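You operate a simulated robot arm through the tools that you are given. There is no shell and no other tool. Be economical: measure what you need, move in short steps, check, and stop when the job is done.

The job below is to be done with a simulated robot arm. You get a single attempt, and the scene is never put back.

Task
Take the measuring cup and put it in the blue bowl.
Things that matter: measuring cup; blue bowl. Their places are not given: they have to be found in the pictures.

It is judged by the outcome, as a careful person would: the job done as asked, and still so three seconds after it is handed in. It fails if anything else is knocked over, pushed out of place, dropped, spilled or broken.

Robot
A 7-joint arm with a two-finger parallel gripper, fixed in place. Base frame: the origin is at the foot of the arm, x ahead of it, y to its left, z up; the work surface is at about z = 80. Lengths are in cm, angles in rad, forces in N, time in s.
With the tool pointing down near the work surface it reaches from about 24 to 68 cm from the base axis. Its first joint turns from -1.152 to 1.152 rad. Payload 2.4 kg.
The TCP is the grasp point between the finger pads, 3 cm short of the fingertips. In the tool frame z runs along the fingers and y along their closing line. Largest opening 9.4 cm; finger width 2.8, thickness 1; the body of the gripper, 5 by 9.6 cm, starts 5.5 cm behind the TCP.
Orientation is that of the tool frame in the base frame, as [roll, pitch, yaw] about the fixed x, y, z axes, in that order (R = Rz(yaw) Ry(pitch) Rx(roll)). With the fingers straight down and closing along the base's y, the tool's x points along the base's -x, its y along +y and its z along -z.

Tools
- The arm moves only by the tool move_arm. Its arguments are lists of equal length, an entry for each row: "offset": the shift along the tool's x, y, z in cm, a list of three; "rotation": the turn, a rotation vector about the tool's x, y, z in rad, a list of three; "jaw": the opening, from 0 (shut) to 1 (fully open). In form: {"offset": [[x, y, z], ...], "rotation": [[ax, ay, az], ...], "jaw": [jaw, ...]}. A call has 1 to 10 rows; each row shifts and turns the commanded pose from where the row before left it, along the tool's axes as they then stand. Each row takes 0.2 s and may step no farther than 5 cm and 0.15 rad from the row before; otherwise, or with a gripper value out of range, the whole call is refused. Where a pose cannot be reached the arm comes as near as it can. A force on the tool above 40 N (or 10 N above the force at the start of the call, whichever is more), or a blocked arm, ends the call early, and 0.2 s more pass. The fingers move at their own pace (about 15.3 cm/s each) and stop on an object; they squeeze with about 31 N. The grip force told is the motor's: it shows also when the fingers shut on nothing. Time passes only in rows, and 0.2 s behind the last, so rows that do not move let the fingers close. It gives the time, the measured TCP pose, the force on the tool (base axes), the opening and the grip force at its end, in the units of the frame above (readings bear some noise).
- Cameras (640 x 400 px; columns grow to the right, rows downward): "scene" is fixed at [2.1, 46.51, 144.5]; the picture's right is [-0.88, -0.47, 0.00], its down [-0.27, 0.51, -0.81] and it looks along [0.39, -0.72, -0.58] (base axes); focal length 315 px, centre (320, 200). "wrist" rides on the gripper at [7.6, 1.4, -10.3] in the tool frame; the picture's right is [-0.18, 0.98, 0.00], its down [-0.75, -0.14, -0.64] and it looks along [-0.63, -0.12, 0.77] (tool axes); focal length 243 px, centre (320, 200).
- camera(camera): a new picture of that camera. It takes no simulated time.
- probe_pixels(camera, pixels): there is no depth. For up to 12 entries [column, row, z] of the newest picture of that camera ("zoom" is the newest enlarged one), the place [x, y] in the base frame at which the ray of that pixel passes the height z, good to about 0.2 cm. It takes no simulated time.
- inspect(camera, box): a new picture of the part [left, top, right, bottom] of that camera's present view, enlarged. It takes no simulated time.
- finish_job(): hands the job in; it is judged then, once.

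Go step by step. Measure first, check grasps and placings, and put right what went wrong. The budget is 60 turns and 30 pictures, counting those below and the enlarged ones. Unless the task says otherwise, let go and move clear before handing in, and close with one line.

The tools are called after "Call:" by a JSON object that holds its "fn" and its "kwargs". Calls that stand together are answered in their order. move_arm: Moves the arm, as the interface text tells. Its arguments: {"type":"object","properties":{"offset":{"type":"array","items":{"type":"array","items":{"type":"number"}}},"rotation":{"type":"array","items":{"type":"array","items":{"type":"number"}}},"jaw":{"type":"array","items":{"type":"number"}}},"required":["offset","rotation","jaw"]} The other tools are called the same way: camera (camera) takes a picture; probe_pixels (camera, pixels) gives the place at which the rays of pixels pass given heights; inspect (camera, box) takes an enlarged picture of a part of a camera's view; finish_job () hands the job in.

At the start:

```text
time: 0.0
tcp_pos: [26.79, -31.19, 106.07]
orientation: [-3.141, 0.001, 3.142]
contact_force: [0.5, -1.1, 0.7]
opening: 9.36
finger_force: 0.0
```

scene: 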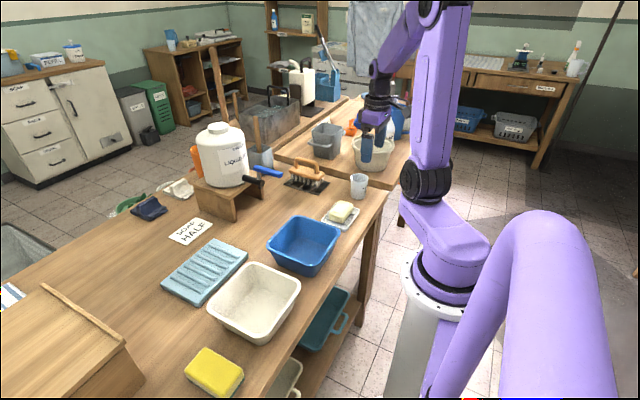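
wrist: 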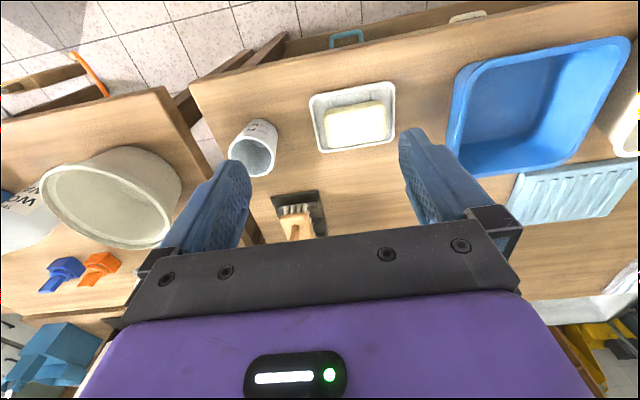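

The small white cup at scene (358,186) looks like the measuring cup, and the blue basin at (303,245) the bowl. I'll enlarge the view to check.

Call:
{"fn": "inspect", "kwargs": {"camera": "scene", "box": [250, 150, 410, 280]}}

Call:
{"fn": "inspect", "kwargs": {"camera": "wrist", "box": [200, 60, 420, 240]}}

Call:
{"fn": "probe_pixels", "kwargs": {"camera": "scene", "pixels": [[358, 197, 80], [358, 176, 88], [350, 176, 88], [367, 177, 88], [267, 240, 88], [292, 214, 88], [340, 233, 88], [310, 262, 88], [341, 210, 83]]}}

Call:
{"fn": "probe_pixels", "kwargs": {"camera": "wrist", "pixels": [[251, 157, 88], [255, 130, 80], [231, 152, 88], [273, 158, 88], [253, 175, 88], [251, 137, 88]]}}

```text
3.08 times, centred on (330, 215) of scene
```

zoom: 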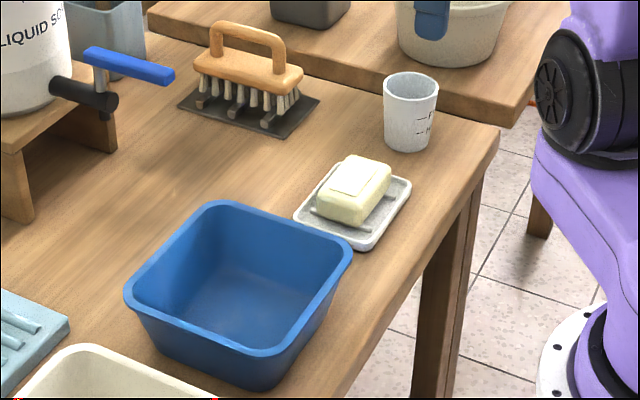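

```text
2.22 times, centred on (310, 150) of wrist
```

zoom: 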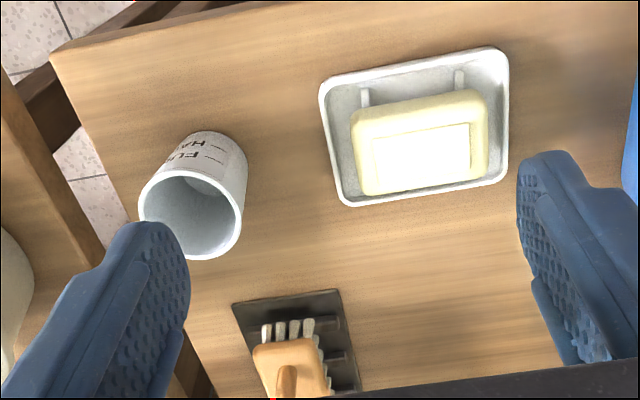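

```text
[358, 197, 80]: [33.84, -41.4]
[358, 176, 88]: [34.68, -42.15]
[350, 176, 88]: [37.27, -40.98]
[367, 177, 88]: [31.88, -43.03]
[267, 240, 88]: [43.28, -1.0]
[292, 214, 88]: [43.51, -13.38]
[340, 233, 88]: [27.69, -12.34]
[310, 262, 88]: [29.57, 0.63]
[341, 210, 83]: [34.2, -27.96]
```

```text
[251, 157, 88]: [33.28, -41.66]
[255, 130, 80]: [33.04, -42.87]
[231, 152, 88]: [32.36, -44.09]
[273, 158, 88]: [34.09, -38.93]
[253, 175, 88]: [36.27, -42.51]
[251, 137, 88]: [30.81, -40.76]
```

The white cup marked HALF/FULL (zoom 411,82 for the rim) is the measuring cup and it looks empty. I'll match the rim centre between both views to get its height, and measure the bowl.

Call:
{"fn": "probe_pixels", "kwargs": {"camera": "scene", "pixels": [[359.5, 176.7, 86], [359.5, 176.7, 87], [359.5, 176.7, 89], [358.2, 196, 80], [262, 245, 89], [291.2, 216.5, 89], [333, 231, 89], [303, 263, 89], [303, 275, 80]]}}

Call:
{"fn": "probe_pixels", "kwargs": {"camera": "wrist", "pixels": [[252.3, 157.7, 86], [252.3, 157.7, 87], [252.3, 157.7, 89], [462, 75, 89], [448, 165, 89], [626, 45, 89], [578, 165, 89], [528, 100, 81], [395, 90, 82], [309, 97, 82], [317, 152, 82]]}}

```text
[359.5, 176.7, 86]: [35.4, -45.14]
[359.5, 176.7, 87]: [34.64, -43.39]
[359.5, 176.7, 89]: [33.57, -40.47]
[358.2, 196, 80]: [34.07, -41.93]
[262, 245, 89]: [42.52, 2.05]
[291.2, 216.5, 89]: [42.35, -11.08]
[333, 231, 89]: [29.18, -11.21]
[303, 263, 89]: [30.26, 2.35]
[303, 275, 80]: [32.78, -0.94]
```

```text
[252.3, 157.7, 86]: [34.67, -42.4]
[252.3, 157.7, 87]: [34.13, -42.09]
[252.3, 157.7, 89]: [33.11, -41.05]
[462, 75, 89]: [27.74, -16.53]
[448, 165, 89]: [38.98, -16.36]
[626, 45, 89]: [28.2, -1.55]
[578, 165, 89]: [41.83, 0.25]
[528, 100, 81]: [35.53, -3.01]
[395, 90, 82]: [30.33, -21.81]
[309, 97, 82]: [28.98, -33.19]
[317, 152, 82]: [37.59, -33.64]
```

The views agree on a rim at z≈88 and the cup centred near (33.8, -41.7). I'm moving above it, staying high, to check the alignment.

Call:
{"fn": "move_arm", "kwargs": {"offset": [[-2.33, -3.5, 1.5], [-2.33, -3.5, 1.5], [-2.34, -3.5, 1.5], [0, 0, 0]], "rotation": [[0, 0, 0], [0, 0, 0], [0, 0, 0], [0, 0, 0]], "jaw": [1, 1, 1, 1]}}

Call:
{"fn": "camera", "kwargs": {"camera": "wrist"}}

Call:
{"fn": "camera", "kwargs": {"camera": "scene"}}

```text
time: 1.0
tcp_pos: [33.88, -41.8, 101.47]
orientation: [-3.139, 0.001, -3.139]
contact_force: [0.3, 0.5, 0.5]
opening: 9.39
finger_force: 0.1
```

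```text
25 pictures are left
```

wrist: 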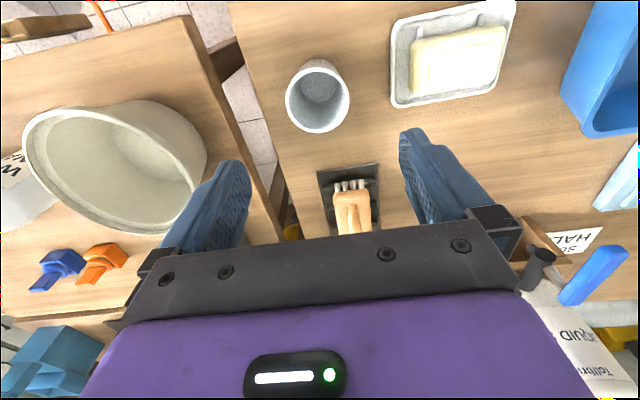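

```text
24 pictures are left
```

scene: 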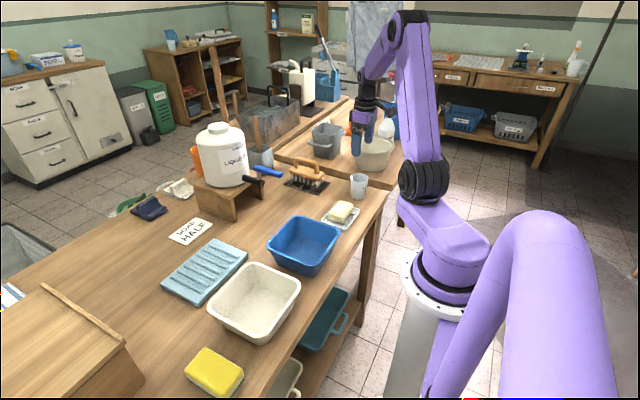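

The cup rim is now centred near wrist (318,100), with the brush near (350,205). I'll probe both for clearance.

Call:
{"fn": "probe_pixels", "kwargs": {"camera": "wrist", "pixels": [[318, 99, 88], [286, 97, 88], [349, 100, 88], [318, 133, 88], [320, 60, 88], [348, 190, 86], [345, 165, 80], [318, 172, 80], [390, 105, 82], [320, 98, 80], [231, 160, 97], [412, 135, 97]]}}

```text
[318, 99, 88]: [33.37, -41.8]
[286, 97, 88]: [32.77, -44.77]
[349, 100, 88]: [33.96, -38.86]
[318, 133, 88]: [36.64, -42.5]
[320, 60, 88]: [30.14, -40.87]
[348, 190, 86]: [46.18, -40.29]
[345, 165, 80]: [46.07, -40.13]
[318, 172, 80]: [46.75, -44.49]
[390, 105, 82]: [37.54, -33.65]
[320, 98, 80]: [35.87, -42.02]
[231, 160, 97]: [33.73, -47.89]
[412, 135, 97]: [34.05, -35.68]
```

Cup rim is about 6 cm across, centred near (33.5, -41.8), and the fingers clear the soap dish. Descending straddling it to z≈85.

Call:
{"fn": "move_arm", "kwargs": {"offset": [[0.35, 0, 4], [0, 0, 4], [0, 0, 4], [0, 0, 2.5], [0, 0, 1.8], [0, 0, 0]], "rotation": [[0, 0, 0], [0, 0, 0], [0, 0, 0], [0, 0, 0], [0, 0, 0], [0, 0, 0]], "jaw": [1, 1, 1, 1, 1, 1]}}

Call:
{"fn": "camera", "kwargs": {"camera": "wrist"}}

Call:
{"fn": "inspect", "kwargs": {"camera": "scene", "box": [300, 140, 420, 220]}}

```text
time: 2.4
tcp_pos: [33.46, -41.76, 85.32]
orientation: [-3.139, -0.001, -3.14]
contact_force: [-0.4, 0.0, -1.2]
opening: 9.39
finger_force: 0.1
```

```text
23 pictures are left
```

wrist: 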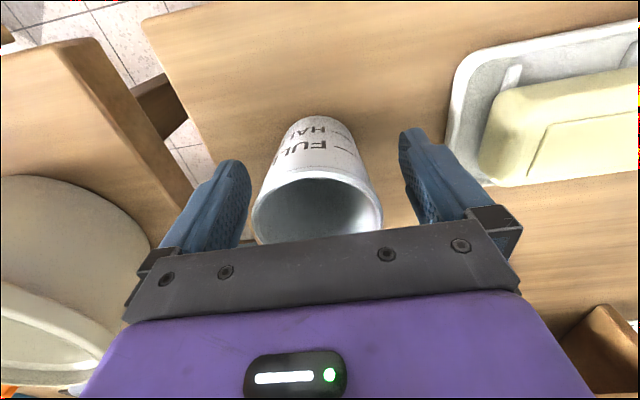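

```text
5.00 times, centred on (360, 180) of scene
```

zoom: 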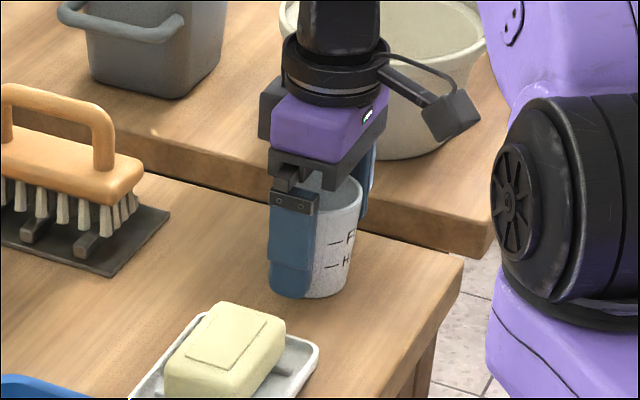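

The fingers straddle the cup; I'll check fore-aft alignment using rim pixels (254–382, 178–245).

Call:
{"fn": "probe_pixels", "kwargs": {"camera": "wrist", "pixels": [[253, 215, 88.3], [382, 208, 88.3], [316, 172, 88.3], [302, 145, 84], [232, 162, 82.3], [402, 135, 82.3], [320, 117, 80], [345, 135, 80]]}}

Call:
{"fn": "probe_pixels", "kwargs": {"camera": "zoom", "pixels": [[328, 299, 80], [363, 190, 88.3], [345, 290, 80]]}}

```text
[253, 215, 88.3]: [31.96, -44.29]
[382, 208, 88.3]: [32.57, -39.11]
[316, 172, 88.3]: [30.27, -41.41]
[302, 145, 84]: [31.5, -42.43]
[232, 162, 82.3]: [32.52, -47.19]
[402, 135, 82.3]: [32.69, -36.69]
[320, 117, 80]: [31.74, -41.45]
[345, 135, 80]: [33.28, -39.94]
```

```text
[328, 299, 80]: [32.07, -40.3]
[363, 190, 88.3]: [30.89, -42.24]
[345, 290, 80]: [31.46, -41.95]
```

The near rim edge is at x≈30.3 with a radius of about 3, so the cup centre is ≈33.3, in line with the TCP. Closing.

Call:
{"fn": "move_arm", "kwargs": {"offset": [[0, 0, 0], [0, 0, 0], [0, 0, 0]], "rotation": [[0, 0, 0], [0, 0, 0], [0, 0, 0]], "jaw": [0.5, 0.3, 0.3]}}

```text
time: 3.2
tcp_pos: [33.47, -41.67, 85.22]
orientation: [-3.14, 0.0, -3.141]
contact_force: [0.1, 0.3, -0.5]
opening: 6.15
finger_force: 31.4
```

The fingers stopped at 6.15 cm with 31 N, so the cup is gripped. Lifting gently.

Call:
{"fn": "move_arm", "kwargs": {"offset": [[0, 0, -1.5], [0, 0, -3.5], [0, 0, -4], [0, 0, -4], [0, 0, 0]], "rotation": [[0, 0, 0], [0, 0, 0], [0, 0, 0], [0, 0, 0], [0, 0, 0]], "jaw": [0.3, 0.3, 0.3, 0.3, 0.3]}}

Call:
{"fn": "camera", "kwargs": {"camera": "wrist"}}

```text
time: 4.4
tcp_pos: [33.36, -41.71, 98.27]
orientation: [3.14, 0.0, -3.141]
contact_force: [-0.2, 0.3, -1.2]
opening: 6.15
finger_force: 30.9
```

```text
21 pictures are left
```

wrist: 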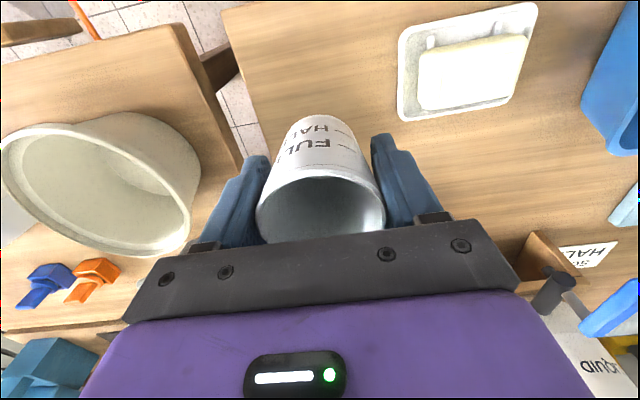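

The cup is held upright with its base at z≈93, clear of the soap and bowl. Carrying it to above the bowl at about (35.5, -8).

Call:
{"fn": "move_arm", "kwargs": {"offset": [[-0.27, 4.2, 0], [-0.27, 4.2, 0], [-0.27, 4.2, 0], [-0.27, 4.2, 0], [-0.27, 4.2, 0], [-0.27, 4.2, 0], [-0.27, 4.2, 0], [-0.27, 4.2, 0], [0, 0, 0]], "rotation": [[0, 0, 0], [0, 0, 0], [0, 0, 0], [0, 0, 0], [0, 0, 0], [0, 0, 0], [0, 0, 0], [0, 0, 0], [0, 0, 0]], "jaw": [0.3, 0.3, 0.3, 0.3, 0.3, 0.3, 0.3, 0.3, 0.3]}}

Call:
{"fn": "camera", "kwargs": {"camera": "wrist"}}

Call:
{"fn": "inspect", "kwargs": {"camera": "scene", "box": [220, 140, 400, 290]}}

```text
time: 6.4
tcp_pos: [35.73, -8.08, 98.26]
orientation: [-3.14, 0.0, -3.139]
contact_force: [-0.7, -0.3, 0.0]
opening: 6.12
finger_force: 31.2
```

```text
20 pictures are left
```

wrist: 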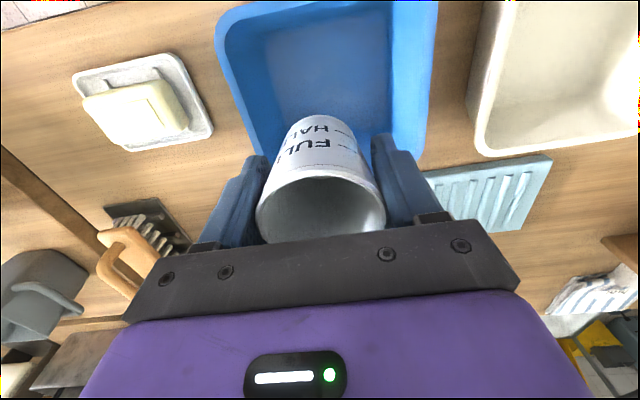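

```text
2.67 times, centred on (310, 215) of scene
```

zoom: 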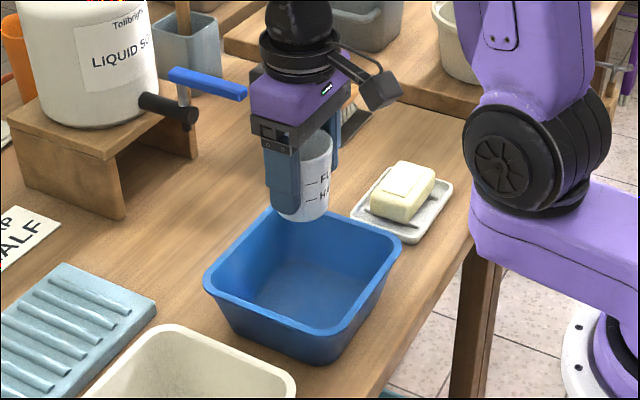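

Bowl rim sides appear at wrist columns ~218 and ~435 (row 30), and corners in the zoom at (205,285), (401,245), (325,335). I'll match them at several heights.

Call:
{"fn": "probe_pixels", "kwargs": {"camera": "zoom", "pixels": [[205, 280, 87], [401, 243, 87], [325, 333, 87], [205, 280, 88.5], [401, 243, 88.5], [325, 333, 88.5], [230, 300, 81], [325, 362, 80], [270, 315, 81], [374, 275, 81], [323, 327, 81]]}}

Call:
{"fn": "probe_pixels", "kwargs": {"camera": "wrist", "pixels": [[217, 30, 87], [437, 15, 87], [425, 150, 87], [248, 140, 87], [217, 30, 88.5], [437, 15, 88.5], [425, 150, 88.5], [248, 140, 88.5], [265, 42, 81], [390, 30, 81], [283, 118, 81]]}}

```text
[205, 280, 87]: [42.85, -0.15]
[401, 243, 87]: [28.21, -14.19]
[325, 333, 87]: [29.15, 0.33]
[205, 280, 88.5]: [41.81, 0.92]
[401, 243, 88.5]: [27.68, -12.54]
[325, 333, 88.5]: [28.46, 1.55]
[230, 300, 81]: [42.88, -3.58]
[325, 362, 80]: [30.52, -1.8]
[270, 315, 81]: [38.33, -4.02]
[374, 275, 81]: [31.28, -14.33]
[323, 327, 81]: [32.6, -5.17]
```

```text
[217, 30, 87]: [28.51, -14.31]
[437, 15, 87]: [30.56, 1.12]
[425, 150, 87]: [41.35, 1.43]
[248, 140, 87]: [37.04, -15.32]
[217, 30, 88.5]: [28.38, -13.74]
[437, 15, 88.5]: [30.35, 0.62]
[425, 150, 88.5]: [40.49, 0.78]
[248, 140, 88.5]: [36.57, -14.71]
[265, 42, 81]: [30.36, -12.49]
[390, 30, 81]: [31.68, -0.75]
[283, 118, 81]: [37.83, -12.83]
```

Rim z≈87.5, bowl spans x 28–43 and y −14.8–1, so the centre is (35.5, −6.9). Shifting 1.2 cm and lowering to just above the floor.

Call:
{"fn": "move_arm", "kwargs": {"offset": [[0.2, 1.2, 0], [0, 0, 3.5], [0, 0, 3.5], [0, 0, 2.5], [0, 0, 1.3], [0, 0, 0]], "rotation": [[0, 0, 0], [0, 0, 0], [0, 0, 0], [0, 0, 0], [0, 0, 0], [0, 0, 0]], "jaw": [0.3, 0.3, 0.3, 0.3, 0.3, 0.3]}}

Call:
{"fn": "inspect", "kwargs": {"camera": "scene", "box": [220, 160, 380, 290]}}

```text
time: 7.8
tcp_pos: [35.48, -6.74, 87.65]
orientation: [-3.14, 0.0, -3.139]
contact_force: [0.0, -0.3, -0.9]
opening: 6.14
finger_force: 31.1
```

```text
3.08 times, centred on (300, 225) of scene
```

zoom: 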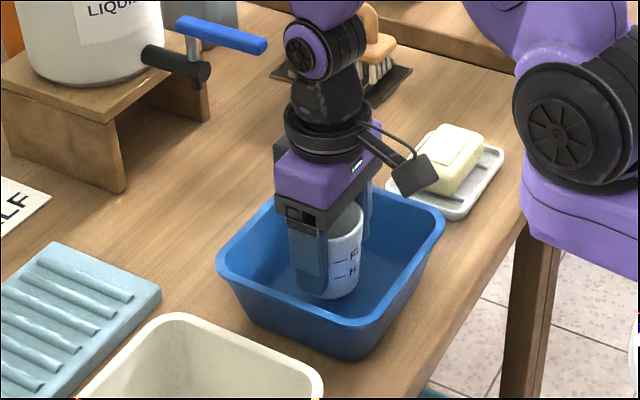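

The cup is inside the bowl, clear of the walls, with no contact yet. Lowering in small steps until the floor is felt.

Call:
{"fn": "move_arm", "kwargs": {"offset": [[0, 0, 0.5], [0, 0, 0.3], [0, 0, 0.2], [0, 0, 0]], "rotation": [[0, 0, 0], [0, 0, 0], [0, 0, 0], [0, 0, 0]], "jaw": [0.3, 0.3, 0.3, 0.3]}}

```text
time: 8.8
tcp_pos: [35.39, -6.87, 86.6]
orientation: [3.141, -0.001, -3.14]
contact_force: [0.5, -0.5, 0.2]
opening: 6.11
finger_force: 31.0
```

Call:
{"fn": "move_arm", "kwargs": {"offset": [[0, 0, 0.3], [0, 0, 0.2], [0, 0, 0]], "rotation": [[0, 0, 0], [0, 0, 0], [0, 0, 0]], "jaw": [0.3, 0.3, 0.3]}}

```text
time: 9.6
tcp_pos: [35.4, -6.76, 85.96]
orientation: [-3.141, 0.001, -3.139]
contact_force: [-0.3, -0.5, -0.1]
opening: 6.1
finger_force: 30.7
```

Still no contact force at z=85.96; the floor should be very near, so I'll step a little further.

Call:
{"fn": "move_arm", "kwargs": {"offset": [[0, 0, 0.2], [0, 0, 0.15], [0, 0, 0]], "rotation": [[0, 0, 0], [0, 0, 0], [0, 0, 0]], "jaw": [0.3, 0.3, 0.3]}}

```text
time: 10.4
tcp_pos: [35.5, -6.94, 85.65]
orientation: [-3.14, 0.0, -3.139]
contact_force: [0.1, -0.7, 8.9]
opening: 6.11
finger_force: 30.3
```

The upward force of 8.9 N shows the cup has reached the bowl floor. Opening partly to release, keeping the fingers off the bowl walls.

Call:
{"fn": "move_arm", "kwargs": {"offset": [[0, 0, -0.1], [0, 0, 0], [0, 0, 0]], "rotation": [[0, 0, 0], [0, 0, 0], [0, 0, 0]], "jaw": [0.7, 0.82, 0.82]}}

Call:
{"fn": "camera", "kwargs": {"camera": "wrist"}}

```text
time: 11.2
tcp_pos: [35.43, -6.89, 85.87]
orientation: [-3.141, 0.0, -3.139]
contact_force: [0.9, 0.7, -0.1]
opening: 7.71
finger_force: 0.0
```

```text
17 pictures are left
```

wrist: 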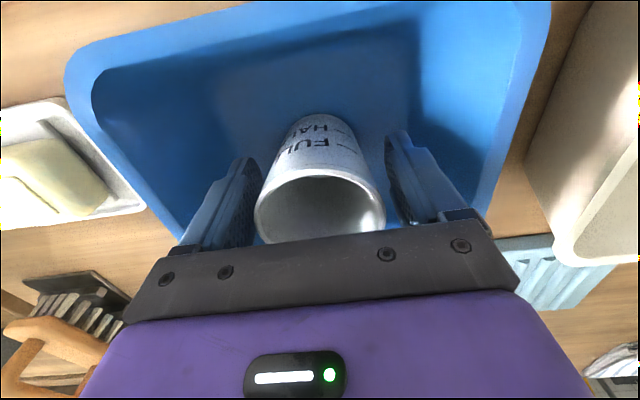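

The cup stands free between the fingers and the force is gone. Rising straight up.

Call:
{"fn": "move_arm", "kwargs": {"offset": [[0, 0, -1.5], [0, 0, -3], [0, 0, -4], [0, 0, -4], [0, 0, -4], [0, 0, 0]], "rotation": [[0, 0, 0], [0, 0, 0], [0, 0, 0], [0, 0, 0], [0, 0, 0], [0, 0, 0]], "jaw": [0.82, 0.82, 0.82, 0.82, 0.82, 0.82]}}

Call:
{"fn": "camera", "kwargs": {"camera": "scene"}}

Call:
{"fn": "camera", "kwargs": {"camera": "wrist"}}

```text
time: 12.6
tcp_pos: [35.52, -6.92, 102.2]
orientation: [-3.139, 0.002, -3.14]
contact_force: [-0.1, -0.7, -0.3]
opening: 7.71
finger_force: 0.1
```

```text
16 pictures are left
```

scene: 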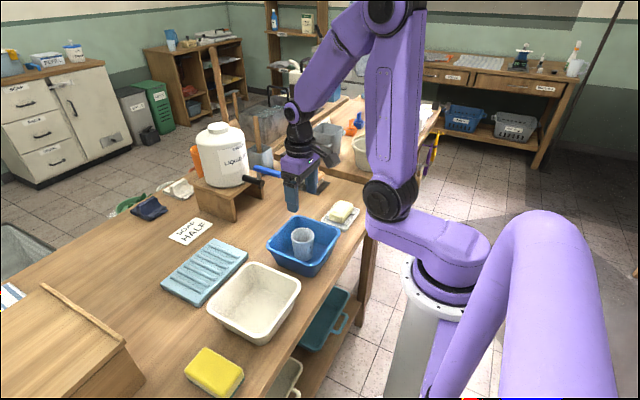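

```text
15 pictures are left
```

wrist: 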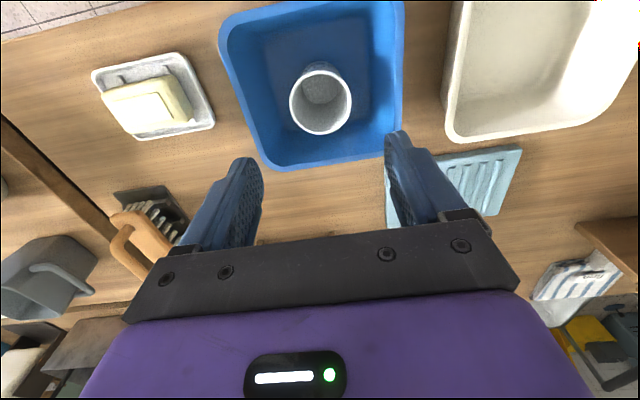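

The cup stands upright in the blue bowl at scene (302,243), the bowl and its neighbours haven't moved, and the gripper is clear. Handing in.

Call:
{"fn": "finish_job", "kwargs": {}}

```text
The job is handed in.
```

The measuring cup is standing upright in the blue bowl, the gripper is clear, and nothing else was moved.
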